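You operate a simulated robot arm through the tools that you are given. There is no shell and no other tool. Be economical: measure what you need, move in short steps, check, and stop when the job is done.

You are at the controls of a simulated two-armed robot. One attempt, no reset.

JOB
Take the blue cloth from the grey table and lay it out flat on the far end of the grey table.
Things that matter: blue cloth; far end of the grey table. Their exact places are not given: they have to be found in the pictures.

Only the result counts: the job must be done as asked and must still hold three seconds after the hand-in. Knocking over, shifting, dropping, spilling or breaking anything else fails it. Flat cloth is picked up by pressing the open fingertips on it (5 to 10 N) and closing them slowly along it; thin cloth reads only 2 to 8 mm in the jaws.

ROBOT AND FRAMES
Two 7-joint arms with two-finger grippers on one trunk, on a base that drives. Base frame: it is fixed to the floor where the robot stands at the start and does not move with it; the origin is under the middle of the robot, x ahead of it, y to its left, z up; the surface under the hand at the start is at about z = 750. Units: mm, degrees, N and s.
The left shoulder is at the start at [46, 162, 1105], the right one opposite. With the tool pointing down near the work surface each hand reaches from about 260 to 740 mm from the robot's upright axis, wherever it stands, measured 20 degrees to its own side. Places, roughly: far end of the grey table [600, 200, 800]. Payload 2.45 kg a hand.
Tool frame (each hand has its own): the origin (TCP) lies between the finger pads and is the grasp point; the fingertips stand 26 mm ahead of it; z points along the fingers, y is the line along which they close. Largest opening 96 mm; the body of the gripper starts 69 mm behind the TCP.
Orientation is that of the tool frame in the base frame, as a unit quaternion [w, x, y, z]. With the fingers straight down and closing along the base's y, the tool's x points along the base's -x, its y along +y and its z along -z.

CONTROLS
- The arms move only by the tool drive_tool. It takes "left_series", "right_series" or both (then of equal length, played together; a hand with none holds still); each is a list that holds one entry, the list of rows, each a list of 7 numbers: the finger opening in mm, from 0 to 96, then the shift along the base's x, y, z in units of 200 mm (1.0 is 200 mm), then the turn, a rotation vector about the base's x, y, z in units of 120 degrees (1.0 is 120 degrees). In form: [[[hand, x, y, z, wx, wy, wz], ...]]. A call has 1 to 12 rows; each row is the pose to reach, as a shift and turn from the pose commanded when the call began. A call with a number of a shift or a turn outside -1 to 1 is refused whole. A row lasts 0.2 s, in which the tool goes at most 50 mm and 8.6 degrees; a call with a longer step from one row to the next is refused whole, and so is a gripper value outside its range. Where a pose cannot be reached the arm comes as near as it can. A force on the tool above 40 N (or 10 N above the force at the start of the call, whichever is more), or a blocked arm, ends the call early, and 0.2 s more pass. The fingers move at their own pace and stop on an object; they squeeze with about 40 N. The grip force told is the motor's: it shows also when the fingers shut on nothing. Time passes only in rows, and 0.2 s behind the last, so rows that repeat a pose let the fingers close. It gives the time, the measured TCP pose, the force on the tool (base axes), the opening and the grip force at its end, in the units of the frame above (readings bear some noise), with the torque about the TCP (base axes, N m) and any sound that the robot's microphone picked up.
- Cameras (640 x 400 px; columns grow to the right, rows downward): "scene" is now at [109.4, 28, 1562.7]; the picture's right is [0.40, -0.92, -0.00], its down [-0.81, -0.35, -0.46] and it looks along [0.42, 0.19, -0.89] (base axes); focal length 263 px, centre (320, 200). "left" rides on the left gripper at [82, -3, -98] in its tool frame; the picture's right is [0.04, 1.00, 0.00], its down [-0.73, 0.03, -0.68] and it looks along [-0.68, 0.03, 0.73] (tool axes); focal length 256 px, centre (320, 200). "right" rides on the right gripper at [82, 3, -98] in its tool frame; the picture's right is [-0.04, 1.00, 0.00], its down [-0.73, -0.03, -0.68] and it looks along [-0.68, -0.03, 0.73] (tool axes); focal length 256 px, centre (320, 200).
- get_image(camera): a new picture of that camera. The clock stands still meanwhile.
- move_column(by): slides the trunk up (or, below 0, down) by that many mm; the arms and the scene camera ride with it, the base frame stays. It gives what a move gives, with no picture.
- base_move(legs): drives the robot by 1 to 6 legs, each [ahead, left, turn to the left] in mm, mm and degrees, along the robot's own axes; the way and the turn of a leg run together, so that a leg with both is an arc; at most 1500 mm and 180 degrees a leg. The arms and the cameras ride along, it lands a little off, and it stops where it bumps. It gives what a move gives.
- pan_tilt(pan, tilt): turns the head with the scene camera to pan (to the left, within 120 degrees either way) and tilt (down, from -29 to 69), counted from straight ahead of the robot. It gives what a move gives.
- locate(camera, pixels): for up to 12 pixels [column, row] of the newest picture of that camera ("zoom" is the newest enlarged one), the place [x, y, z] in the base frame of the surface seen there, good to about 2 mm. The clock stands still meanwhile.
- enlarge(camera, box): a new picture of the part [left, top, right, bottom] of that camera's present view, enlarged. The clock stands still meanwhile.
- close_job(): hands the job in; it is judged then, once.

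Work in short steps. Measure before you move; look again where a grasp or a placing could have gone wrong, and mend it. You have 80 turns and 62 pictures in all, those below and enlarged ones among them. Open the grippers and draw the arms clear of the work before you hand the job in, unless the task says otherwise; then end with one line.

The tools are called after "Emit:" as name(argument=value, ...) on one line, values as JSON. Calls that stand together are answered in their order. drive_tool: Moves the arms, as the interface text tells. Its arguments: {"type":"object","properties":{"left_series":{"type":"array","items":{"type":"array","items":{"type":"array","items":{"type":"number"}}}},"right_series":{"type":"array","items":{"type":"array","items":{"type":"array","items":{"type":"number"}}}}},"required":[]} The other tools are called the same way: move_column (by) slides the trunk up or down; base_move (legs) drives the base; pan_tilt (pan, tilt) turns the head that bears the scene camera; get_image (camera) takes a picture; locate (camera, pixels) gives the place of the surface under pixels of a picture; enlarge (camera, box) takes an enlarged picture of a part of a camera's view; close_job () hands the job in.

At the start:

```text
time: 0.0
left_tcp_pos: [461.3, 200.7, 995.6]
left_ee_rot: [-0.001, 0.0, 1.0, 0.0]
left_wrist_force: [0.4, -0.4, -0.2]
left_ft_torque: [0.03, -0.02, -0.03]
left_gripper_width: 96.1
left_gripper_force: 0.0
right_tcp_pos: [416.2, -182.5, 1035.6]
right_ee_rot: [-0.001, 0.0, 1.0, -0.001]
right_wrist_force: [0.0, 0.2, 0.7]
right_ft_torque: [0.02, 0.0, -0.03]
right_gripper_width: 96.0
right_gripper_force: 0.0
trunk travel left (down, up): [-275.0, 292.0]
robot x, y, heading: [-3.9, 1.5, -0.1]
head pan, tilt: [23.5, 62.3]
```

scene: 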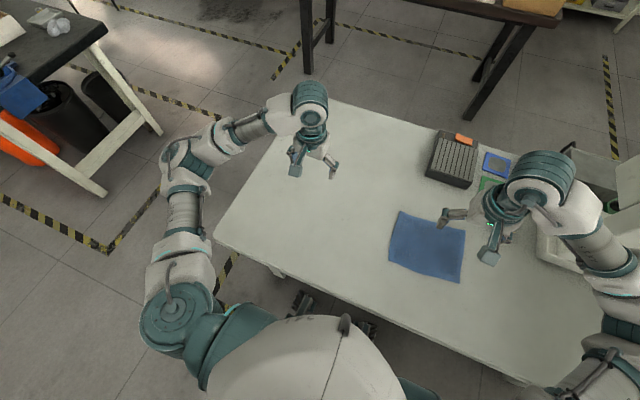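
right: 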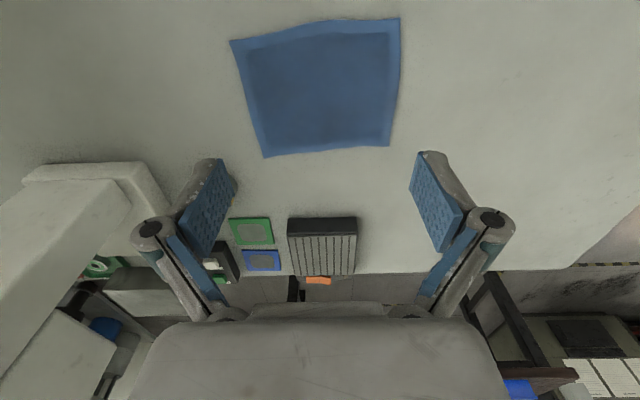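
left: 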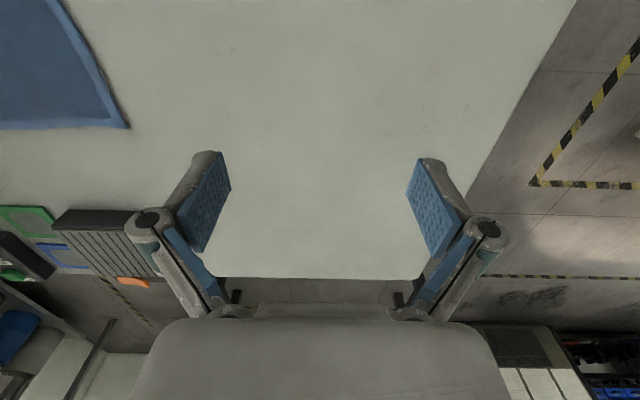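

I measure the cloth corners and the table's edges in the scene picture: the cloth is at about (428,247), the table corners near (332,101) and (214,236).

Emit:
locate(camera="scene", pixels=[[401, 213], [464, 231], [460, 281], [390, 259], [428, 247], [334, 104], [218, 234], [275, 262], [425, 137], [300, 200], [452, 160], [520, 380]])

Emit:
locate(camera="right", pixels=[[234, 42], [398, 21], [388, 144], [265, 155], [315, 90], [320, 225], [252, 230], [420, 268], [30, 175], [140, 168]])

```text
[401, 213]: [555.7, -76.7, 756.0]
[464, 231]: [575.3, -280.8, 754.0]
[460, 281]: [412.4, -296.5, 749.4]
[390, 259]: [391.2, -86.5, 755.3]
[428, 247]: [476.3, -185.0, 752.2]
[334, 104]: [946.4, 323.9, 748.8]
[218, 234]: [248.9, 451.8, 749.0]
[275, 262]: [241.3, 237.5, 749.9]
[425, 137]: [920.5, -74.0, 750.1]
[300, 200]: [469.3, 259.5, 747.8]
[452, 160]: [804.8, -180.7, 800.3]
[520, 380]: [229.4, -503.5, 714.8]
```

```text
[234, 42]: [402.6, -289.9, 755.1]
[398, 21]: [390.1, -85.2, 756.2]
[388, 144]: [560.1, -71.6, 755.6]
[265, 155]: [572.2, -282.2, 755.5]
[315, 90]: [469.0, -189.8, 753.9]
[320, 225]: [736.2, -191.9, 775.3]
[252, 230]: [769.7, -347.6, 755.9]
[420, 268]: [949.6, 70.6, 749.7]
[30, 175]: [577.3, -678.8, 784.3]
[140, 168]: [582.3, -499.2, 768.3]
```

The cloth lies at x 390–573, y −295…−72, table z≈750; the table's far (left) end is clear. I look at the floor to the robot's right and left to see if it can drive sideways.

Emit:
pan_tilt(pan=-60, tilt=55)

Emit:
get_image(camera="scene")

Emit:
pan_tilt(pan=50, tilt=55)

Emit:
get_image(camera="scene")

```text
time: 1.6
left_tcp_pos: [458.5, 200.4, 996.9]
left_ee_rot: [0.001, 0.0, 1.0, 0.0]
left_wrist_force: [0.3, 0.0, -0.8]
left_ft_torque: [0.01, 0.03, -0.03]
left_gripper_width: 96.0
left_gripper_force: 0.1
right_tcp_pos: [410.5, -180.3, 1036.0]
right_ee_rot: [0.001, 0.0, 1.0, -0.001]
right_wrist_force: [0.5, 0.0, -0.1]
right_ft_torque: [-0.03, 0.03, 0.0]
right_gripper_width: 95.7
right_gripper_force: 0.0
trunk travel left (down, up): [-275.0, 292.0]
robot x, y, heading: [-1.2, 0.7, -0.1]
head pan, tilt: [-60.0, 55.0]
```

```text
58 pictures are left
```

scene: 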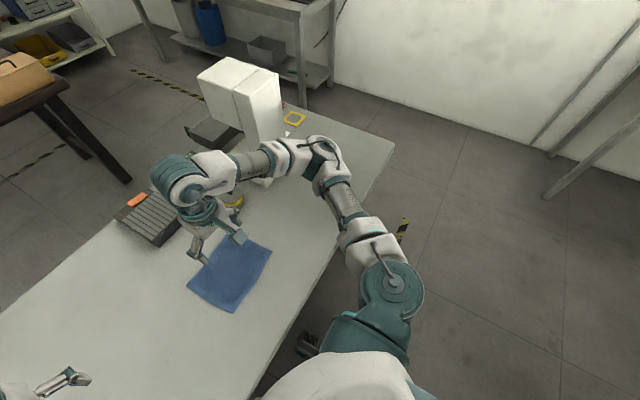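

```text
time: 3.5
left_tcp_pos: [458.9, 201.1, 996.2]
left_ee_rot: [0.001, -0.001, 1.0, 0.001]
left_wrist_force: [0.5, 0.0, 0.8]
left_ft_torque: [0.01, 0.01, 0.0]
left_gripper_width: 96.0
left_gripper_force: 0.0
right_tcp_pos: [411.5, -180.9, 1037.0]
right_ee_rot: [0.001, 0.0, 1.0, 0.0]
right_wrist_force: [-0.6, 0.3, -0.2]
right_ft_torque: [0.02, 0.01, 0.0]
right_gripper_width: 96.0
right_gripper_force: 0.1
trunk travel left (down, up): [-275.0, 292.0]
robot x, y, heading: [-2.1, 1.5, 0.0]
head pan, tilt: [50.0, 55.0]
```

```text
57 pictures are left
```

scene: 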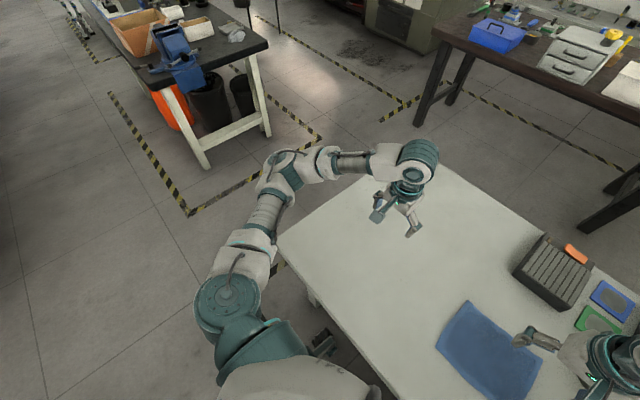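

The floor is clear on both sides; the tall box at right (pixel (240,95)) is far ahead of the right elbow. I drive 170 mm to the right so the cloth is centred before both hands.

Emit:
base_move(legs=[[0, -170, 0]])

Emit:
pan_tilt(pan=0, tilt=62)

Emit:
get_image(camera="scene")

```text
time: 4.9
left_tcp_pos: [457.8, 49.7, 992.7]
left_ee_rot: [0.001, -0.003, 1.0, -0.006]
left_wrist_force: [-0.3, -0.1, 0.6]
left_ft_torque: [-0.06, 0.01, 0.02]
left_gripper_width: 96.1
left_gripper_force: 0.0
right_tcp_pos: [413.0, -331.1, 1039.2]
right_ee_rot: [0.002, -0.004, 1.0, -0.006]
right_wrist_force: [-1.3, 0.2, 0.4]
right_ft_torque: [-0.03, -0.01, -0.01]
right_gripper_width: 95.9
right_gripper_force: 0.0
trunk travel left (down, up): [-275.0, 292.0]
robot x, y, heading: [1.6, -161.7, 0.4]
head pan, tilt: [50.0, 55.0]
```

```text
time: 6.1
left_tcp_pos: [454.1, 5.6, 1003.0]
left_ee_rot: [0.003, -0.001, 1.0, 0.013]
left_wrist_force: [-0.3, -1.4, 0.4]
left_ft_torque: [0.15, -0.03, 0.01]
left_gripper_width: 96.1
left_gripper_force: 0.1
right_tcp_pos: [409.0, -376.4, 1032.3]
right_ee_rot: [0.003, 0.0, 1.0, 0.014]
right_wrist_force: [0.4, -1.5, -0.8]
right_ft_torque: [0.17, 0.03, -0.03]
right_gripper_width: 96.1
right_gripper_force: 0.1
trunk travel left (down, up): [-275.0, 292.0]
robot x, y, heading: [0.1, -171.8, 0.3]
head pan, tilt: [0.0, 62.0]
```

```text
56 pictures are left
```

scene: 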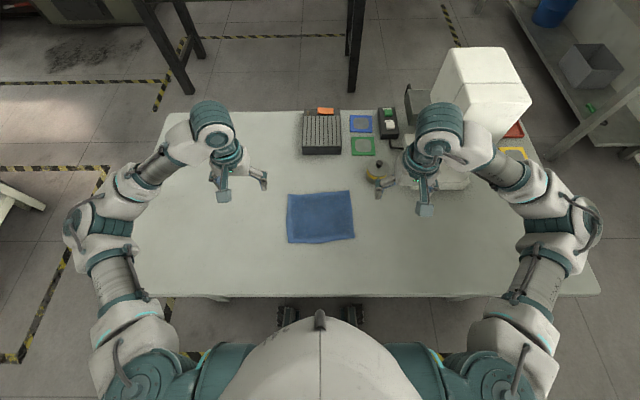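

The cloth is now centred, near corners at about (288,243) and (354,238). I measure these, the table's left edge and the box.

Emit:
locate(camera="scene", pixels=[[290, 240], [352, 236], [289, 197], [347, 193], [320, 218], [320, 241], [174, 118], [140, 286], [480, 60], [400, 165], [459, 182], [378, 172]])

Emit:
drive_tool(left_series=[[[40, 0, 0, 0, 0, 0, 0], [40, 0, 0, 0, 0, 0, 0], [40, 0, 0, 0, 0, 0, 0]]], right_series=[[[40, 0, 0, 0, 0, 0, 0], [40, 0, 0, 0, 0, 0, 0], [40, 0, 0, 0, 0, 0, 0]]])

```text
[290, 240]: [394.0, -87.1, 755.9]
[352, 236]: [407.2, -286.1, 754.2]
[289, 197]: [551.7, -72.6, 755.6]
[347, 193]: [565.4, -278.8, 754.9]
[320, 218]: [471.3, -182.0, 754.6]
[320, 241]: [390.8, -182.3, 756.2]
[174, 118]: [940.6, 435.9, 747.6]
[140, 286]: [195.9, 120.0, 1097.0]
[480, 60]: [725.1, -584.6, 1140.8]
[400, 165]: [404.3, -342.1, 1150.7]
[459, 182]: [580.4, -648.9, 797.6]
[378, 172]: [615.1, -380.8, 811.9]
```

```text
time: 6.9
left_tcp_pos: [454.2, 7.2, 1002.2]
left_ee_rot: [0.003, 0.0, 1.0, 0.014]
left_wrist_force: [-0.5, -0.5, 1.0]
left_ft_torque: [0.04, -0.04, -0.03]
left_gripper_width: 40.1
left_gripper_force: 0.0
right_tcp_pos: [408.3, -375.7, 1034.9]
right_ee_rot: [0.004, -0.002, 1.0, 0.013]
right_wrist_force: [-0.4, -0.5, 0.3]
right_ft_torque: [0.02, 0.01, -0.02]
right_gripper_width: 39.8
right_gripper_force: 0.2
trunk travel left (down, up): [-275.0, 292.0]
robot x, y, heading: [0.2, -166.7, 0.4]
head pan, tilt: [0.0, 62.0]
```

The corners are near left (394,−87) and near right (407,−286). I move both hands, opened 40 mm, above points about 30 mm inside of those corners.

Emit:
drive_tool(left_series=[[[40, -0.026, -0.079, -0.125, 0, 0, 0], [40, -0.053, -0.158, -0.25, 0, 0, 0], [40, -0.079, -0.237, -0.375, 0, 0, 0], [40, -0.105, -0.315, -0.5, 0, 0, 0], [40, -0.132, -0.394, -0.625, 0, 0, 0], [40, -0.158, -0.473, -0.75, 0, 0, 0], [40, -0.185, -0.552, -0.875, 0, 0, 0], [40, -0.211, -0.631, -1.0, 0, 0, 0], [40, -0.211, -0.631, -1.0, 0, 0, 0]]], right_series=[[[40, 0.01, 0.076, -0.125, 0, 0, 0], [40, 0.02, 0.152, -0.25, 0, 0, 0], [40, 0.03, 0.228, -0.375, 0, 0, 0], [40, 0.042, 0.304, -0.5, 0, 0, 0], [40, 0.052, 0.38, -0.625, 0, 0, 0], [40, 0.062, 0.456, -0.75, 0, 0, 0], [40, 0.073, 0.532, -0.875, 0, 0, 0], [40, 0.083, 0.608, -1.0, 0, 0, 0], [40, 0.083, 0.608, -1.0, 0, 0, 0]]])

Emit:
get_image(camera="left")

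Emit:
get_image(camera="right")

```text
time: 8.9
left_tcp_pos: [413.0, -87.6, 799.1]
left_ee_rot: [0.003, -0.004, 1.0, 0.002]
left_wrist_force: [1.0, 1.0, -0.4]
left_ft_torque: [-0.04, 0.0, -0.01]
left_gripper_width: 40.1
left_gripper_force: 0.0
right_tcp_pos: [424.4, -222.2, 838.5]
right_ee_rot: [0.004, -0.005, 1.0, 0.001]
right_wrist_force: [-0.4, 0.7, -0.8]
right_ft_torque: [-0.03, -0.02, 0.01]
right_gripper_width: 40.1
right_gripper_force: 0.2
trunk travel left (down, up): [-275.0, 292.0]
robot x, y, heading: [4.9, -165.4, 0.3]
head pan, tilt: [0.0, 62.0]
```

```text
55 pictures are left
```

left: 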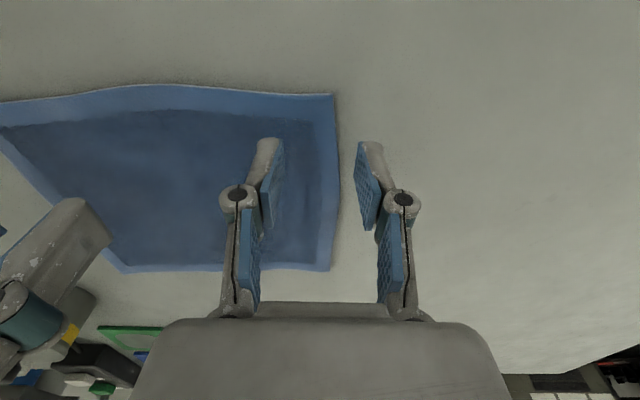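

```text
54 pictures are left
```

right: 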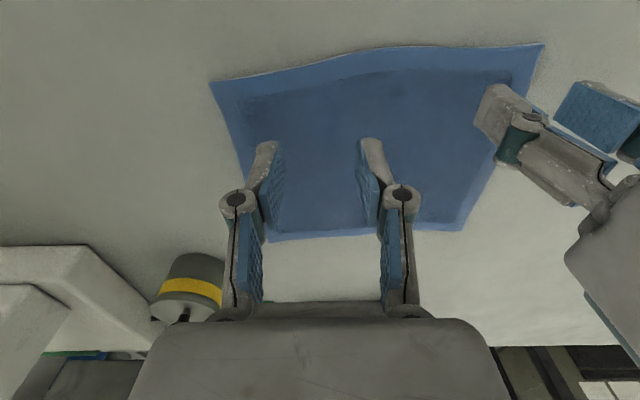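

Both hands stand about 32 mm too far left (the base had swayed while I read it). I shift both by −32 mm in y and lower the right to z≈800.

Emit:
drive_tool(left_series=[[[40, 0, -0.08, 0, 0, 0, 0], [40, 0, -0.155, 0, 0, 0, 0], [40, 0, -0.155, 0, 0, 0, 0], [40, 0, -0.155, 0, 0, 0, 0]]], right_series=[[[40, 0, -0.08, -0.1, 0, 0, 0], [40, 0, -0.165, -0.195, 0, 0, 0], [40, 0, -0.165, -0.195, 0, 0, 0], [40, 0, -0.165, -0.195, 0, 0, 0]]])

Emit:
get_image(camera="left")

Emit:
get_image(camera="right")

```text
time: 9.9
left_tcp_pos: [413.2, -110.2, 799.2]
left_ee_rot: [0.002, -0.005, 1.0, -0.001]
left_wrist_force: [0.6, 0.2, -1.0]
left_ft_torque: [-0.03, 0.01, -0.01]
left_gripper_width: 40.1
left_gripper_force: 0.1
right_tcp_pos: [425.4, -248.4, 800.5]
right_ee_rot: [0.006, -0.004, 1.0, -0.002]
right_wrist_force: [-0.5, 0.4, -0.2]
right_ft_torque: [-0.02, -0.05, 0.0]
right_gripper_width: 39.9
right_gripper_force: 0.0
trunk travel left (down, up): [-275.0, 292.0]
robot x, y, heading: [-1.9, -164.3, -0.1]
head pan, tilt: [0.0, 62.0]
```

```text
53 pictures are left
```

left: 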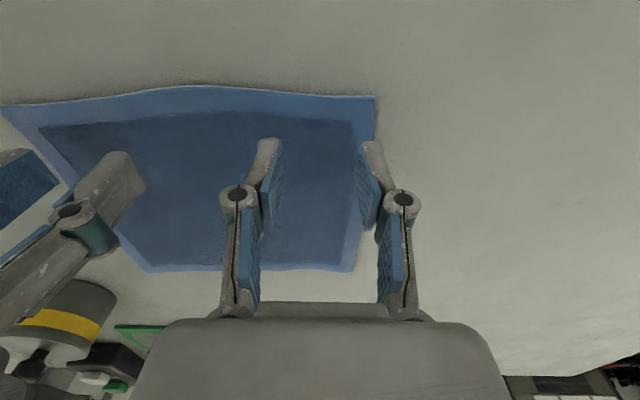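

```text
52 pictures are left
```

right: 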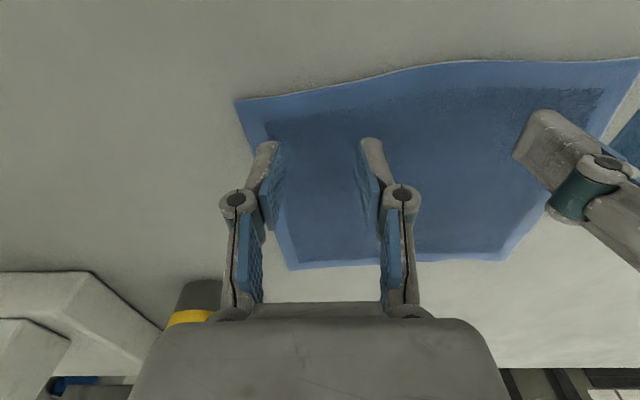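

Fingers now hang over the two near corners, about 20 mm inside the near edge. I nudge sideways and lower toward contact.

Emit:
drive_tool(left_series=[[[40, 0, -0.025, -0.02, 0, 0, 0], [40, 0, -0.035, -0.04, 0, 0, 0], [40, 0, -0.035, -0.06, 0, 0, 0], [40, 0, -0.035, -0.08, 0, 0, 0], [40, 0, -0.035, -0.09, 0, 0, 0], [40, 0, -0.035, -0.1, 0, 0, 0], [40, 0, -0.035, -0.1, 0, 0, 0]]], right_series=[[[40, 0, -0.015, -0.02, 0, 0, 0], [40, 0, -0.02, -0.04, 0, 0, 0], [40, 0, -0.02, -0.06, 0, 0, 0], [40, 0, -0.02, -0.08, 0, 0, 0], [40, 0, -0.02, -0.09, 0, 0, 0], [40, 0, -0.02, -0.1, 0, 0, 0], [40, 0, -0.02, -0.1, 0, 0, 0]]])

```text
time: 11.5
left_tcp_pos: [413.1, -125.7, 780.8]
left_ee_rot: [0.002, -0.003, 1.0, 0.001]
left_wrist_force: [0.7, -0.4, 1.5]
left_ft_torque: [-0.06, 0.01, -0.02]
left_gripper_width: 40.0
left_gripper_force: 0.4
right_tcp_pos: [425.4, -258.7, 779.7]
right_ee_rot: [0.004, -0.004, 1.0, 0.001]
right_wrist_force: [-1.2, 0.4, 1.5]
right_ft_torque: [-0.09, 0.02, -0.01]
right_gripper_width: 40.1
right_gripper_force: 0.2
trunk travel left (down, up): [-275.0, 292.0]
robot x, y, heading: [2.0, -160.7, 0.1]
head pan, tilt: [0.0, 62.0]
```

Light contact is starting. I lower 4 mm more to build 5–10 N.

Emit:
drive_tool(left_series=[[[40, 0, 0.01, -0.01, 0, 0, 0], [40, 0, 0.02, -0.02, 0, 0, 0], [40, 0, 0.02, -0.02, 0, 0, 0]]], right_series=[[[40, 0, 0, -0.01, 0, 0, 0], [40, 0, 0, -0.02, 0, 0, 0], [40, 0, 0, -0.02, 0, 0, 0]]])

```text
time: 12.3
left_tcp_pos: [411.5, -130.3, 778.6]
left_ee_rot: [0.006, -0.001, 1.0, 0.001]
left_wrist_force: [-0.2, -9.8, 19.2]
left_ft_torque: [-0.67, 0.06, 0.01]
left_gripper_width: 36.9
left_gripper_force: 11.1
right_tcp_pos: [423.6, -265.2, 776.6]
right_ee_rot: [0.006, -0.004, 1.0, 0.005]
right_wrist_force: [-0.3, 4.6, 17.3]
right_ft_torque: [0.33, 0.0, 0.01]
right_gripper_width: 43.2
right_gripper_force: 1.7
trunk travel left (down, up): [-275.0, 292.0]
robot x, y, heading: [2.6, -161.8, 0.3]
head pan, tilt: [0.0, 62.0]
```

That gives 17–19 N, a bit much; I rise 1.5 mm and close the fingers slowly along the cloth.

Emit:
drive_tool(left_series=[[[38, 0, 0, 0.008, 0, 0, 0], [34, 0, 0, 0.008, 0, 0, 0], [29, 0, 0, 0.008, 0, 0, 0], [24, 0, 0, 0.008, 0, 0, 0], [19, 0, 0, 0.008, 0, 0, 0], [14, 0, 0, 0.008, 0, 0, 0], [9, 0, 0, 0.008, 0, 0, 0], [4, 0, 0, 0.008, 0, 0, 0], [0, 0, 0, 0.008, 0, 0, 0], [0, 0, 0, 0.008, 0, 0, 0]]], right_series=[[[38, 0, 0, 0.008, 0, 0, 0], [34, 0, 0, 0.008, 0, 0, 0], [29, 0, 0, 0.008, 0, 0, 0], [24, 0, 0, 0.008, 0, 0, 0], [19, 0, 0, 0.008, 0, 0, 0], [14, 0, 0, 0.008, 0, 0, 0], [9, 0, 0, 0.008, 0, 0, 0], [4, 0, 0, 0.008, 0, 0, 0], [0, 0, 0, 0.008, 0, 0, 0], [0, 0, 0, 0.008, 0, 0, 0]]])

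Emit:
get_image(camera="left")

Emit:
get_image(camera="right")

```text
time: 14.5
left_tcp_pos: [410.7, -131.6, 778.5]
left_ee_rot: [0.004, -0.003, 1.0, 0.004]
left_wrist_force: [1.2, -13.6, 11.9]
left_ft_torque: [-0.39, 0.01, -0.01]
left_gripper_width: 3.9
left_gripper_force: 32.9
right_tcp_pos: [423.6, -267.7, 777.6]
right_ee_rot: [0.005, -0.003, 1.0, 0.005]
right_wrist_force: [-0.7, 11.9, 30.9]
right_ft_torque: [0.24, 0.1, -0.04]
right_gripper_width: 5.0
right_gripper_force: 33.7
trunk travel left (down, up): [-275.0, 292.0]
robot x, y, heading: [-2.7, -163.5, 0.3]
head pan, tilt: [0.0, 62.0]
```

```text
51 pictures are left
```

left: 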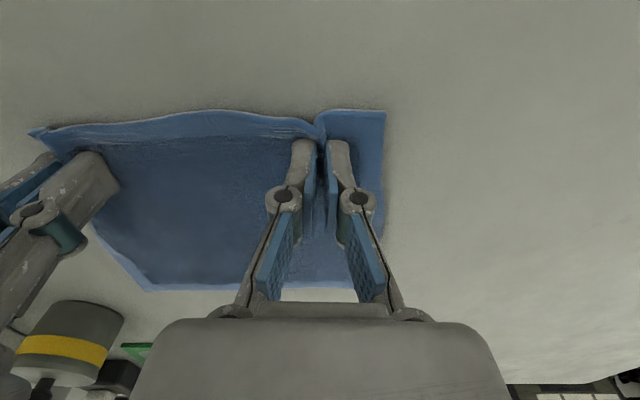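

```text
50 pictures are left
```

right: 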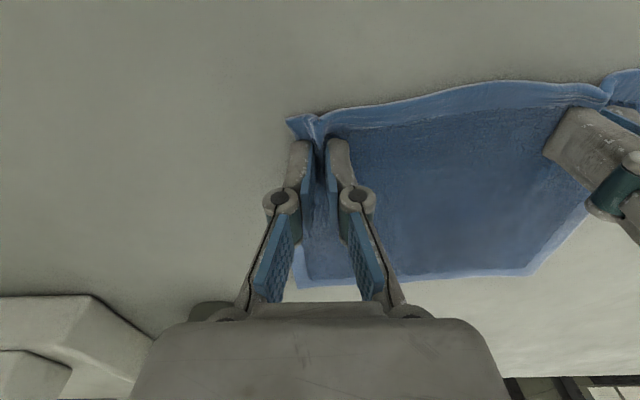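

Both hands read 4–5 mm with a fold of cloth between the pads. I lift both slowly, first 100 mm, then up to 200 mm.

Emit:
drive_tool(left_series=[[[0, 0, 0, 0.05, 0, 0, 0], [0, 0, 0, 0.13, 0, 0, 0], [0, 0, 0, 0.21, 0, 0, 0], [0, 0, 0, 0.3, 0, 0, 0], [0, 0, 0, 0.4, 0, 0, 0], [0, 0, 0, 0.5, 0, 0, 0], [0, 0, 0, 0.6, 0, 0, 0], [0, 0, 0, 0.7, 0, 0, 0], [0, 0, 0, 0.8, 0, 0, 0], [0, 0, 0, 0.9, 0, 0, 0], [0, 0, 0, 1.0, 0, 0, 0], [0, 0, 0, 1.0, 0, 0, 0]]], right_series=[[[0, 0, 0, 0.05, 0, 0, 0], [0, 0, 0, 0.13, 0, 0, 0], [0, 0, 0, 0.21, 0, 0, 0], [0, 0, 0, 0.3, 0, 0, 0], [0, 0, 0, 0.4, 0, 0, 0], [0, 0, 0, 0.5, 0, 0, 0], [0, 0, 0, 0.6, 0, 0, 0], [0, 0, 0, 0.7, 0, 0, 0], [0, 0, 0, 0.8, 0, 0, 0], [0, 0, 0, 0.9, 0, 0, 0], [0, 0, 0, 1.0, 0, 0, 0], [0, 0, 0, 1.0, 0, 0, 0]]])

Emit:
get_image(camera="scene")

Emit:
get_image(camera="left")

```text
time: 17.1
left_tcp_pos: [413.6, -131.3, 976.8]
left_ee_rot: [0.003, -0.003, 1.0, 0.004]
left_wrist_force: [0.0, -10.1, -0.3]
left_ft_torque: [-0.24, -0.01, 0.0]
left_gripper_width: 3.7
left_gripper_force: 32.7
right_tcp_pos: [424.6, -267.3, 977.1]
right_ee_rot: [0.003, -0.003, 1.0, 0.005]
right_wrist_force: [-1.1, 10.4, 0.2]
right_ft_torque: [0.26, 0.01, 0.02]
right_gripper_width: 4.6
right_gripper_force: 33.1
trunk travel left (down, up): [-275.0, 292.0]
robot x, y, heading: [-1.0, -162.4, 0.4]
head pan, tilt: [0.0, 62.0]
```

```text
49 pictures are left
```

scene: 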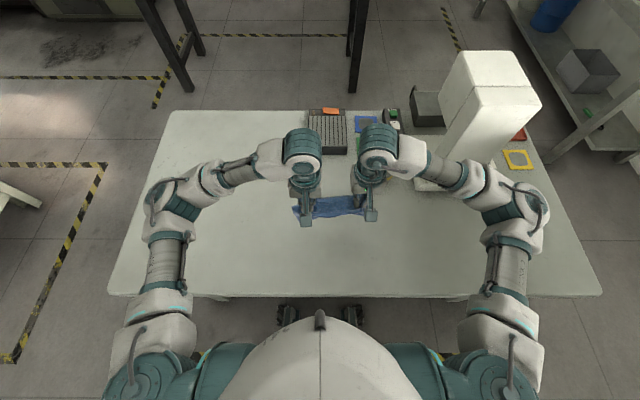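

```text
48 pictures are left
```

left: 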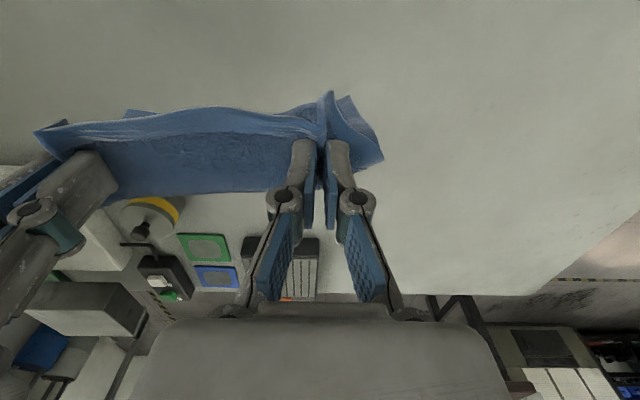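

The cloth hangs like a curtain from both hands, clear of everything. I drive the base 395 mm left, which brings its middle to y≈200.

Emit:
base_move(legs=[[0, 200, 0], [0, 195, 0]])

Emit:
drive_tool(left_series=[[[0, 0, 0, 0, 0, 0, 0], [0, 0, 0, 0, 0, 0, 0], [0, 0, 0, 0, 0, 0, 0], [0, 0, 0, 0, 0, 0, 0], [0, 0, 0, 0, 0, 0, 0], [0, 0, 0, 0, 0, 0, 0], [0, 0, 0, 0, 0, 0, 0]]], right_series=[[[0, 0, 0, 0, 0, 0, 0], [0, 0, 0, 0, 0, 0, 0], [0, 0, 0, 0, 0, 0, 0], [0, 0, 0, 0, 0, 0, 0], [0, 0, 0, 0, 0, 0, 0], [0, 0, 0, 0, 0, 0, 0], [0, 0, 0, 0, 0, 0, 0]]])

Emit:
get_image(camera="scene")

```text
time: 19.9
left_tcp_pos: [411.4, 273.6, 976.6]
left_ee_rot: [0.003, -0.004, 1.0, 0.003]
left_wrist_force: [1.2, -9.2, 0.0]
left_ft_torque: [-0.27, 0.03, 0.02]
left_gripper_width: 3.8
left_gripper_force: 32.2
right_tcp_pos: [424.0, 139.2, 976.9]
right_ee_rot: [0.003, -0.004, 1.0, 0.004]
right_wrist_force: [-1.7, 10.9, -0.8]
right_ft_torque: [0.21, 0.05, 0.0]
right_gripper_width: 5.0
right_gripper_force: 33.0
trunk travel left (down, up): [-275.0, 292.0]
robot x, y, heading: [-2.6, 235.2, 0.3]
head pan, tilt: [0.0, 62.0]
```

```text
time: 21.5
left_tcp_pos: [407.6, 271.1, 978.7]
left_ee_rot: [0.004, -0.003, 1.0, 0.005]
left_wrist_force: [0.9, -9.1, -1.0]
left_ft_torque: [-0.19, -0.02, 0.02]
left_gripper_width: 3.5
left_gripper_force: 32.6
right_tcp_pos: [419.7, 135.2, 978.2]
right_ee_rot: [0.005, -0.004, 1.0, 0.005]
right_wrist_force: [-0.1, 8.2, 0.0]
right_ft_torque: [0.22, 0.02, -0.03]
right_gripper_width: 4.8
right_gripper_force: 33.7
trunk travel left (down, up): [-275.0, 292.0]
robot x, y, heading: [0.6, 237.6, 0.3]
head pan, tilt: [0.0, 62.0]
```

```text
47 pictures are left
```

scene: 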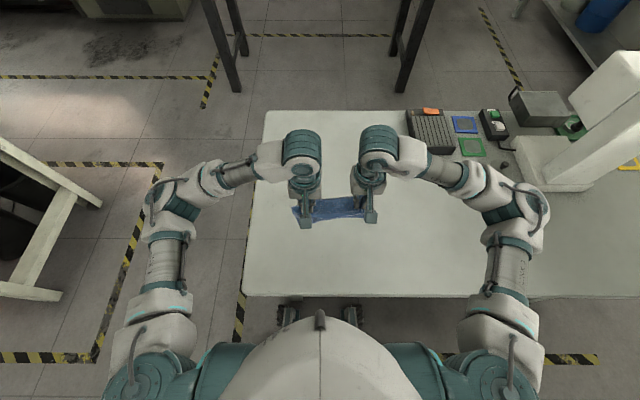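

The cloth now hangs over the clear left end. I carry it 200 mm ahead while lowering slightly, so that its free edge comes near the table.

Emit:
drive_tool(left_series=[[[0, 0.08, 0, 0, 0, 0, 0], [0, 0.18, 0, -0.02, 0, 0, 0], [0, 0.28, 0, -0.04, 0, 0, 0], [0, 0.38, 0, -0.06, 0, 0, 0], [0, 0.48, 0, -0.08, 0, 0, 0], [0, 0.58, 0, -0.1, 0, 0, 0], [0, 0.68, 0, -0.1, 0, 0, 0], [0, 0.78, 0, -0.1, 0, 0, 0], [0, 0.88, 0, -0.1, 0, 0, 0], [0, 0.96, 0, -0.1, 0, 0, 0], [0, 1.0, 0, -0.1, 0, 0, 0], [0, 1.0, 0, -0.1, 0, 0, 0]]], right_series=[[[0, 0.08, 0, 0, 0, 0, 0], [0, 0.18, 0, -0.02, 0, 0, 0], [0, 0.28, 0, -0.04, 0, 0, 0], [0, 0.38, 0, -0.06, 0, 0, 0], [0, 0.48, 0, -0.08, 0, 0, 0], [0, 0.58, 0, -0.1, 0, 0, 0], [0, 0.68, 0, -0.1, 0, 0, 0], [0, 0.78, 0, -0.1, 0, 0, 0], [0, 0.88, 0, -0.1, 0, 0, 0], [0, 0.96, 0, -0.1, 0, 0, 0], [0, 1.0, 0, -0.1, 0, 0, 0], [0, 1.0, 0, -0.1, 0, 0, 0]]])

Emit:
get_image(camera="left")

Emit:
get_image(camera="right")

```text
time: 24.1
left_tcp_pos: [608.7, 271.5, 958.1]
left_ee_rot: [0.005, -0.003, 1.0, 0.004]
left_wrist_force: [1.2, -12.0, -0.3]
left_ft_torque: [-0.32, -0.04, -0.01]
left_gripper_width: 3.8
left_gripper_force: 32.7
right_tcp_pos: [620.8, 135.4, 959.5]
right_ee_rot: [0.006, -0.006, 1.0, 0.006]
right_wrist_force: [-1.8, 12.1, 0.1]
right_ft_torque: [0.32, 0.04, 0.01]
right_gripper_width: 4.7
right_gripper_force: 33.6
trunk travel left (down, up): [-275.0, 292.0]
robot x, y, heading: [-4.5, 237.2, 0.3]
head pan, tilt: [0.0, 62.0]
```

```text
46 pictures are left
```

left: 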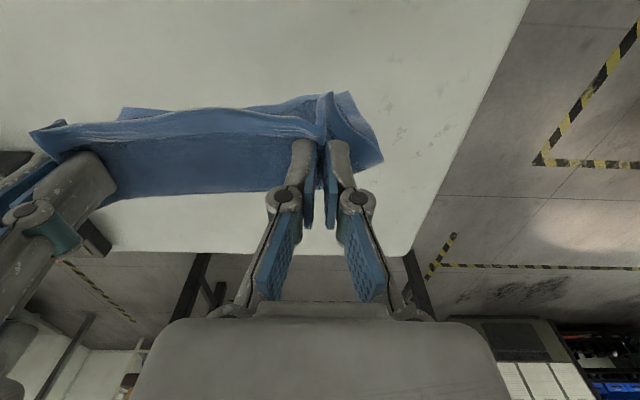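

```text
45 pictures are left
```

right: 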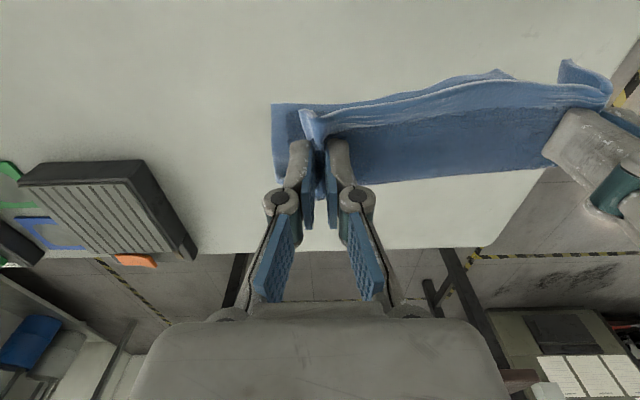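

The cloth's free edge seems to droop forward. I measure it in both hand pictures: held edge near (150,125), free edge near (150,193) left; (420,180) right.

Emit:
locate(camera="left", pixels=[[150, 193], [110, 200], [250, 188], [150, 160], [150, 135], [135, 110], [370, 160], [345, 95]])

Emit:
locate(camera="right", pixels=[[420, 178], [520, 168], [420, 150], [278, 108], [280, 175], [495, 72], [440, 90]])

```text
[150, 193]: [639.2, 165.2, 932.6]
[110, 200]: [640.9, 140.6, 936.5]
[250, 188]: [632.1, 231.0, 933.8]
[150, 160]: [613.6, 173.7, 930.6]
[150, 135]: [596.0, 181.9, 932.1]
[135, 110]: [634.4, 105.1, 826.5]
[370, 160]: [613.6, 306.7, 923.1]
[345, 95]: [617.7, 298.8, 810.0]
```

```text
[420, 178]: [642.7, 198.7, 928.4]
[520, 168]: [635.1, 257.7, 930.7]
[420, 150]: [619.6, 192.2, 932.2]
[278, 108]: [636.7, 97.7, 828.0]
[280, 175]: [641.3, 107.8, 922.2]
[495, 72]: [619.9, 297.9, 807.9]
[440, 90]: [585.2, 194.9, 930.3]
```

The cloth rides level across the pads, then hangs down at x≈640 to z≈808. I move 45 mm further ahead and down to z≈900, so that the free edge just meets the table.

Emit:
drive_tool(left_series=[[[0, 0.11, 0, 0, 0, 0, 0], [0, 0.22, 0, -0.05, 0, 0, 0], [0, 0.22, 0, -0.13, 0, 0, 0], [0, 0.22, 0, -0.21, 0, 0, 0], [0, 0.22, 0, -0.28, 0, 0, 0], [0, 0.22, 0, -0.28, 0, 0, 0]]], right_series=[[[0, 0.11, 0, 0, 0, 0, 0], [0, 0.22, 0, -0.05, 0, 0, 0], [0, 0.22, 0, -0.13, 0, 0, 0], [0, 0.22, 0, -0.21, 0, 0, 0], [0, 0.22, 0, -0.28, 0, 0, 0], [0, 0.22, 0, -0.28, 0, 0, 0]]])

Emit:
get_image(camera="left")

```text
time: 25.5
left_tcp_pos: [652.6, 271.9, 904.0]
left_ee_rot: [0.004, -0.004, 1.0, 0.004]
left_wrist_force: [-0.1, -12.6, -0.6]
left_ft_torque: [-0.32, -0.01, 0.0]
left_gripper_width: 4.1
left_gripper_force: 32.4
right_tcp_pos: [666.7, 135.6, 902.8]
right_ee_rot: [0.006, -0.005, 1.0, 0.004]
right_wrist_force: [-1.0, 12.9, -0.1]
right_ft_torque: [0.34, 0.06, 0.02]
right_gripper_width: 4.8
right_gripper_force: 33.1
trunk travel left (down, up): [-275.0, 292.0]
robot x, y, heading: [-0.6, 237.1, 0.6]
head pan, tilt: [0.0, 62.0]
```

```text
44 pictures are left
```

left: 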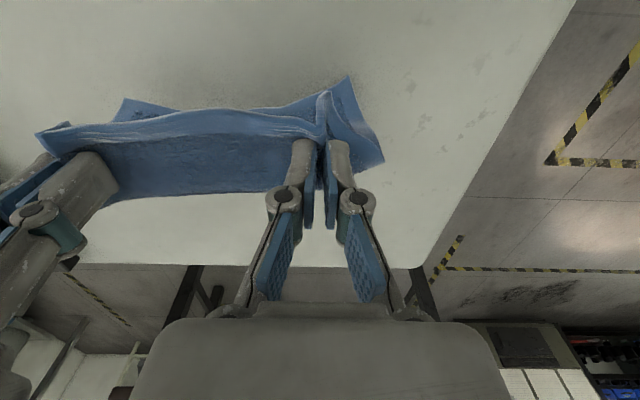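

The free edge curls slightly toward the robot at about the table's height. I lower 12 mm so that it touches and draw back 70 mm so friction makes it trail forward, then look.

Emit:
drive_tool(left_series=[[[0, 0, 0, -0.05, 0, 0, 0], [0, -0.05, 0, -0.09, 0, 0, 0], [0, -0.12, 0, -0.1, 0, 0, 0], [0, -0.2, 0, -0.12, 0, 0, 0], [0, -0.28, 0, -0.15, 0, 0, 0], [0, -0.35, 0, -0.18, 0, 0, 0], [0, -0.35, 0, -0.18, 0, 0, 0]]], right_series=[[[0, 0, 0, -0.05, 0, 0, 0], [0, -0.05, 0, -0.09, 0, 0, 0], [0, -0.12, 0, -0.1, 0, 0, 0], [0, -0.2, 0, -0.12, 0, 0, 0], [0, -0.28, 0, -0.15, 0, 0, 0], [0, -0.35, 0, -0.18, 0, 0, 0], [0, -0.35, 0, -0.18, 0, 0, 0]]])

Emit:
get_image(camera="left")

Emit:
get_image(camera="scene")

```text
time: 27.1
left_tcp_pos: [582.4, 271.8, 864.6]
left_ee_rot: [0.004, -0.005, 1.0, 0.005]
left_wrist_force: [0.8, -9.6, -0.4]
left_ft_torque: [-0.23, -0.01, -0.02]
left_gripper_width: 3.7
left_gripper_force: 32.9
right_tcp_pos: [593.5, 135.6, 864.9]
right_ee_rot: [0.006, -0.004, 1.0, 0.005]
right_wrist_force: [-0.5, 9.4, 0.3]
right_ft_torque: [0.24, 0.04, -0.02]
right_gripper_width: 4.9
right_gripper_force: 33.3
trunk travel left (down, up): [-275.0, 292.0]
robot x, y, heading: [-2.9, 240.2, 0.6]
head pan, tilt: [0.0, 62.0]
```

```text
43 pictures are left
```

left: 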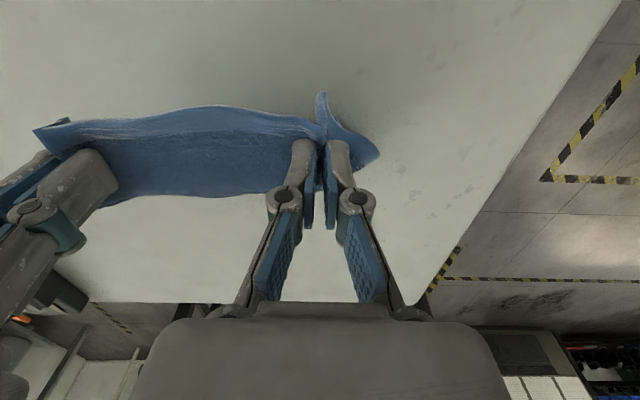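

```text
42 pictures are left
```

scene: 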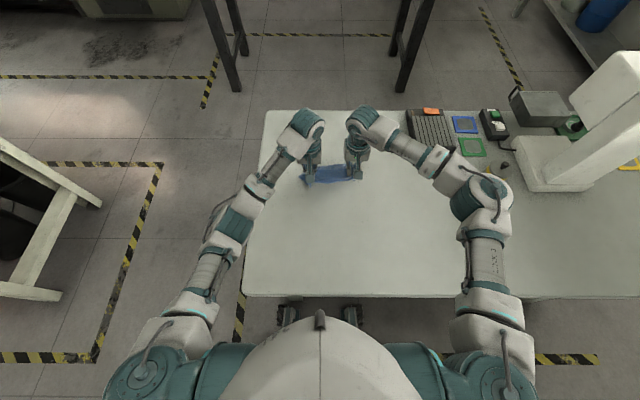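

The free edge now trails under/forward. I continue the arc: back and down until the fingertips nearly reach the table.

Emit:
drive_tool(left_series=[[[0, -0.08, 0, -0.05, 0, 0, 0], [0, -0.16, 0, -0.1, 0, 0, 0], [0, -0.23, 0, -0.16, 0, 0, 0], [0, -0.29, 0, -0.22, 0, 0, 0], [0, -0.34, 0, -0.28, 0, 0, 0], [0, -0.37, 0, -0.34, 0, 0, 0], [0, -0.39, 0, -0.39, 0, 0, 0], [0, -0.39, 0, -0.39, 0, 0, 0]]], right_series=[[[0, -0.08, 0, -0.05, 0, 0, 0], [0, -0.16, 0, -0.1, 0, 0, 0], [0, -0.23, 0, -0.16, 0, 0, 0], [0, -0.29, 0, -0.22, 0, 0, 0], [0, -0.34, 0, -0.28, 0, 0, 0], [0, -0.37, 0, -0.34, 0, 0, 0], [0, -0.39, 0, -0.39, 0, 0, 0], [0, -0.39, 0, -0.39, 0, 0, 0]]])

Emit:
get_image(camera="left")

Emit:
get_image(camera="right")

```text
time: 28.9
left_tcp_pos: [504.5, 270.4, 788.5]
left_ee_rot: [0.005, -0.004, 1.0, 0.004]
left_wrist_force: [0.7, -8.1, 0.3]
left_ft_torque: [-0.2, -0.03, -0.03]
left_gripper_width: 3.4
left_gripper_force: 32.9
right_tcp_pos: [515.3, 135.8, 788.6]
right_ee_rot: [0.005, -0.004, 1.0, 0.005]
right_wrist_force: [-0.2, 7.9, 0.8]
right_ft_torque: [0.23, 0.02, -0.01]
right_gripper_width: 4.6
right_gripper_force: 33.8
trunk travel left (down, up): [-275.0, 292.0]
robot x, y, heading: [-1.6, 237.3, 0.5]
head pan, tilt: [0.0, 62.0]
```

```text
41 pictures are left
```

left: 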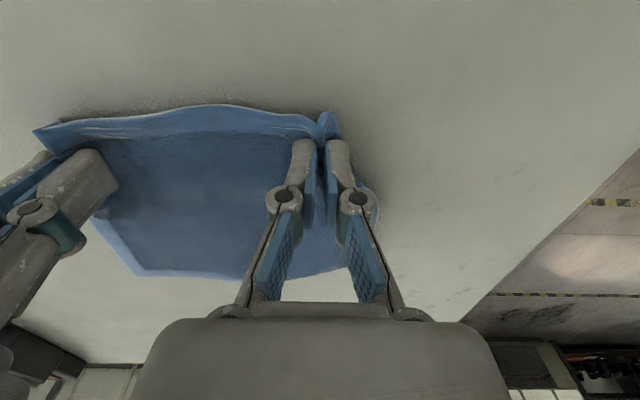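

```text
40 pictures are left
```

right: 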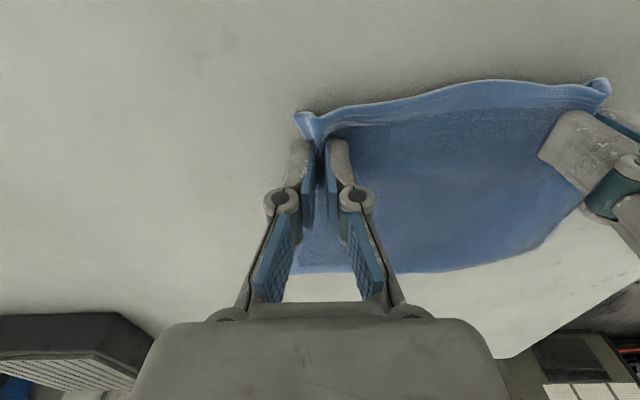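

The cloth lies out flat to the far side, held by its near corners. I lower about 9 mm, drawing back slightly, then open the fingers slowly to 45 mm to spread the gathered folds.

Emit:
drive_tool(left_series=[[[0, -0.03, 0.0, -0.02, 0, 0, 0], [0, -0.05, 0, -0.04, 0, 0, 0], [0, -0.05, 0, -0.048, 0, 0, 0], [6, -0.05, 0, -0.048, 0, 0, 0], [12, -0.05, 0, -0.048, 0, 0, 0], [18, -0.05, 0, -0.048, 0, 0, 0], [24, -0.05, 0, -0.048, 0, 0, 0], [30, -0.05, 0, -0.048, 0, 0, 0], [36, -0.05, 0, -0.048, 0, 0, 0], [42, -0.05, 0, -0.048, 0, 0, 0], [46, -0.05, 0, -0.048, 0, 0, 0]]], right_series=[[[0, -0.03, 0.0, -0.02, 0, 0, 0], [0, -0.05, 0, -0.04, 0, 0, 0], [0, -0.05, 0, -0.048, 0, 0, 0], [6, -0.05, 0, -0.048, 0, 0, 0], [12, -0.05, 0, -0.048, 0, 0, 0], [18, -0.05, 0, -0.048, 0, 0, 0], [24, -0.05, 0, -0.048, 0, 0, 0], [30, -0.05, 0, -0.048, 0, 0, 0], [36, -0.05, 0, -0.048, 0, 0, 0], [42, -0.05, 0, -0.048, 0, 0, 0], [46, -0.05, 0, -0.048, 0, 0, 0]]])

Emit:
get_image(camera="left")

Emit:
get_image(camera="right")

```text
time: 31.3
left_tcp_pos: [494.7, 270.9, 779.1]
left_ee_rot: [0.004, -0.005, 1.0, 0.004]
left_wrist_force: [-0.6, 0.2, 3.9]
left_ft_torque: [0.0, 0.0, -0.02]
left_gripper_width: 43.9
left_gripper_force: 0.0
right_tcp_pos: [505.2, 135.9, 777.7]
right_ee_rot: [0.005, -0.004, 1.0, 0.005]
right_wrist_force: [-0.9, -0.3, 2.0]
right_ft_torque: [0.01, 0.01, -0.01]
right_gripper_width: 45.8
right_gripper_force: 0.1
trunk travel left (down, up): [-275.0, 292.0]
robot x, y, heading: [0.9, 236.0, 0.4]
head pan, tilt: [0.0, 62.0]
```

```text
39 pictures are left
```

left: 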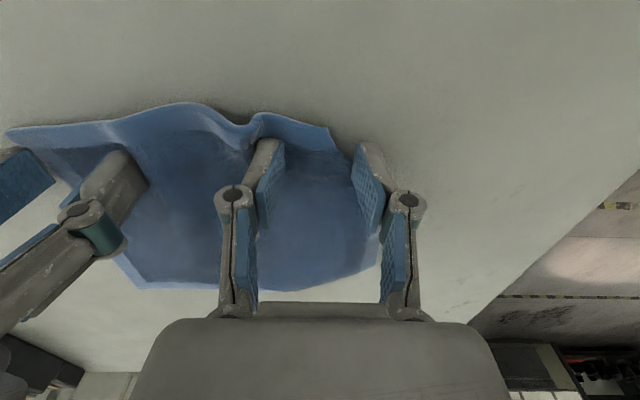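

```text
38 pictures are left
```

right: 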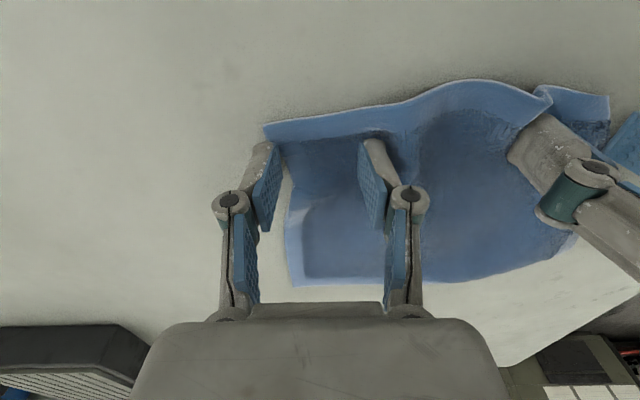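

The corners opened out but a ripple remains in the middle of the near edge. I lift both hands straight up and look at how the cloth relaxes.

Emit:
drive_tool(left_series=[[[46, 0, 0, 0.05, 0, 0, 0], [46, 0, 0, 0.15, 0, 0, 0], [46, 0, 0, 0.3, 0, 0, 0], [46, 0, 0, 0.5, 0, 0, 0], [46, 0, 0.1, 0.7, 0, 0, 0], [46, 0, 0.3, 0.8, 0, 0, 0], [46, 0, 0.5, 0.8, 0, 0, 0], [46, 0, 0.6, 0.8, 0, 0, 0]]], right_series=[[[46, 0, 0, 0.05, 0, 0, 0], [46, 0, 0, 0.15, 0, 0, 0], [46, 0, 0, 0.3, 0, 0, 0], [46, 0, 0, 0.5, 0, 0, 0], [46, 0, -0.1, 0.7, 0, 0, 0], [46, 0, -0.3, 0.8, 0, 0, 0], [46, 0, -0.5, 0.8, 0, 0, 0], [46, 0, -0.6, 0.8, 0, 0, 0]]])

Emit:
get_image(camera="left")

Emit:
enlarge(camera="scene", box=[240, 130, 430, 260])

```text
time: 33.1
left_tcp_pos: [492.3, 391.1, 940.7]
left_ee_rot: [0.005, -0.003, 1.0, 0.005]
left_wrist_force: [0.1, 0.1, 0.5]
left_ft_torque: [0.0, 0.0, 0.01]
left_gripper_width: 45.9
left_gripper_force: 0.0
right_tcp_pos: [505.2, 15.3, 937.9]
right_ee_rot: [0.006, -0.005, 1.0, 0.003]
right_wrist_force: [0.0, 0.7, 0.7]
right_ft_torque: [0.02, -0.01, -0.01]
right_gripper_width: 46.1
right_gripper_force: 0.0
trunk travel left (down, up): [-275.0, 292.0]
robot x, y, heading: [-4.3, 236.8, 0.6]
head pan, tilt: [0.0, 62.0]
```

```text
37 pictures are left
```

left: 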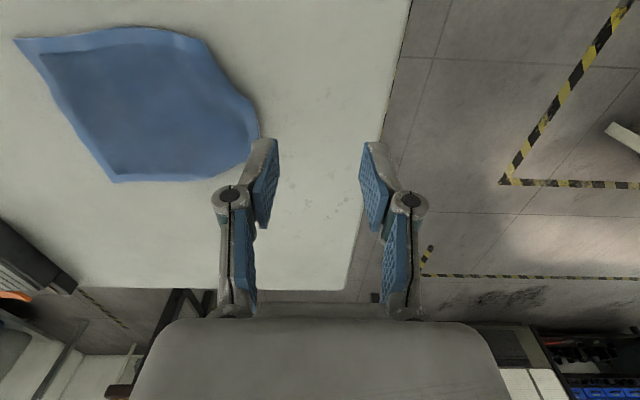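

```text
3.08 times, centred on (335, 195) of scene
```

zoom: 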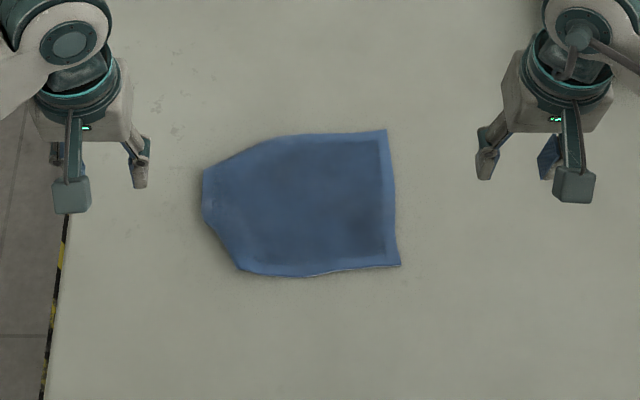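

The right side is square, but the two left corners look cut off (at (235,150) and (225,250) of the zoom) - probably tucked under. I measure heights and get a closer look.

Emit:
locate(camera="zoom", pixels=[[386, 131], [399, 264], [290, 138], [207, 170], [207, 215], [240, 266], [300, 273], [245, 155], [222, 240], [220, 195], [300, 200], [360, 200]])

Emit:
enlarge(camera="left", box=[0, 10, 290, 191])

Emit:
enlarge(camera="right", box=[350, 0, 640, 181])

```text
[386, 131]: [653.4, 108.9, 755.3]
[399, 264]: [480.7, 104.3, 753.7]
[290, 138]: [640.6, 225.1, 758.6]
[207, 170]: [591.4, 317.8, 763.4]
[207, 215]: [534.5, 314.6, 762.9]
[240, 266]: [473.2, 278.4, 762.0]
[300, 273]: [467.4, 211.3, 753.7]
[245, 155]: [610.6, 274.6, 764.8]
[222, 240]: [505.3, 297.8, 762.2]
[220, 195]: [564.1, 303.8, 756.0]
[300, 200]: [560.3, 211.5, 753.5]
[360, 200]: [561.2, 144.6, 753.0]
```

```text
2.21 times, centred on (145, 100) of left
```

zoom: 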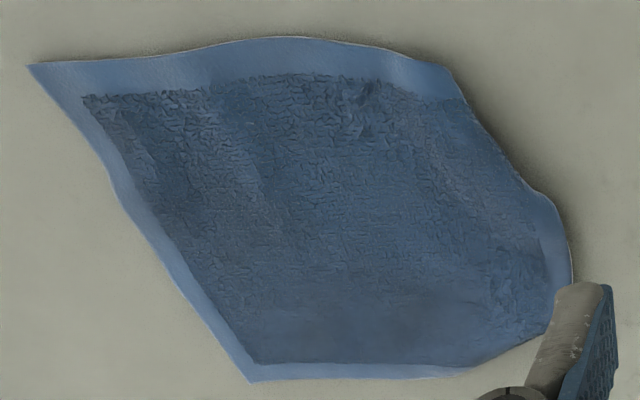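

```text
2.21 times, centred on (495, 90) of right
```

zoom: 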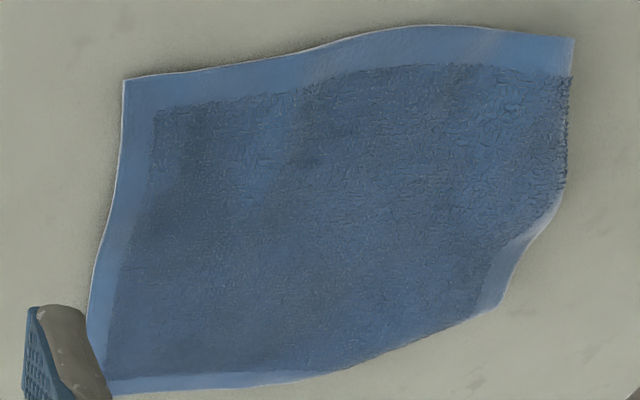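

Both left corners are folded under (no hem visible there, z≈763), while the right corners (653,109) and (481,104) lie square. I'll lift the cloth by its right-edge corners so the left side falls free, then lay it again drawing to −y. First I drive 115 mm right and turn both hands 90°.

Emit:
base_move(legs=[[0, -115, 0]])

Emit:
drive_tool(left_series=[[[30, 0, 0, 0, 0, 0, 0.068], [30, 0, 0, 0, 0, 0, 0.136], [30, 0, 0, 0, 0, 0, 0.204], [30, 0, 0, 0, 0, 0, 0.272], [30, 0, 0, 0, 0, 0, 0.341], [30, 0, 0, 0, 0, 0, 0.409], [30, 0, 0, 0, 0, 0, 0.477], [30, 0, 0, 0, 0, 0, 0.545], [30, 0, 0, 0, 0, 0, 0.613], [30, 0, 0, 0, 0, 0, 0.682], [30, 0, 0, 0, 0, 0, 0.75], [30, 0, 0, 0, 0, 0, 0.75]]], right_series=[[[30, 0, 0, 0, 0, 0, 0.068], [30, 0, 0, 0, 0, 0, 0.136], [30, 0, 0, 0, 0, 0, 0.204], [30, 0, 0, 0, 0, 0, 0.272], [30, 0, 0, 0, 0, 0, 0.341], [30, 0, 0, 0, 0, 0, 0.409], [30, 0, 0, 0, 0, 0, 0.477], [30, 0, 0, 0, 0, 0, 0.545], [30, 0, 0, 0, 0, 0, 0.613], [30, 0, 0, 0, 0, 0, 0.682], [30, 0, 0, 0, 0, 0, 0.75], [30, 0, 0, 0, 0, 0, 0.75]]])

Emit:
get_image(camera="scene")

```text
time: 34.3
left_tcp_pos: [495.6, 318.6, 934.8]
left_ee_rot: [0.003, -0.006, 1.0, -0.013]
left_wrist_force: [0.3, 1.0, -0.3]
left_ft_torque: [-0.07, 0.04, 0.0]
left_gripper_width: 46.2
left_gripper_force: 0.1
right_tcp_pos: [508.8, -56.3, 944.3]
right_ee_rot: [0.006, -0.008, 1.0, -0.012]
right_wrist_force: [-0.1, 2.2, -0.5]
right_ft_torque: [-0.13, 0.05, 0.02]
right_gripper_width: 45.9
right_gripper_force: 0.1
trunk travel left (down, up): [-275.0, 292.0]
robot x, y, heading: [-4.1, 130.5, 0.4]
head pan, tilt: [0.0, 62.0]
```

```text
time: 37.1
left_tcp_pos: [487.0, 281.2, 945.5]
left_ee_rot: [-0.007, 0.712, -0.702, -0.01]
left_wrist_force: [1.5, -0.8, -0.5]
left_ft_torque: [0.06, -0.01, 0.03]
left_gripper_width: 30.1
left_gripper_force: 0.0
right_tcp_pos: [351.4, -0.3, 872.8]
right_ee_rot: [-0.068, 0.708, -0.702, 0.027]
right_wrist_force: [-0.4, 0.0, -0.5]
right_ft_torque: [0.04, 0.0, 0.0]
right_gripper_width: 30.0
right_gripper_force: 0.0
right hand out of reach, approached as far as the arm can: row 7, 8, 9, 10, 11, 12
trunk travel left (down, up): [-275.0, 292.0]
robot x, y, heading: [4.1, 135.9, 0.2]
head pan, tilt: [0.0, 62.0]
stopped in row 12 (left hand): the arm was blocked; the commanded pose is now the measured one
```

```text
33 pictures are left
```

scene: 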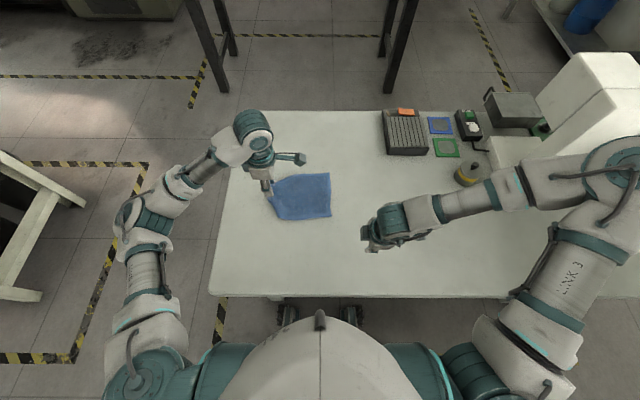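

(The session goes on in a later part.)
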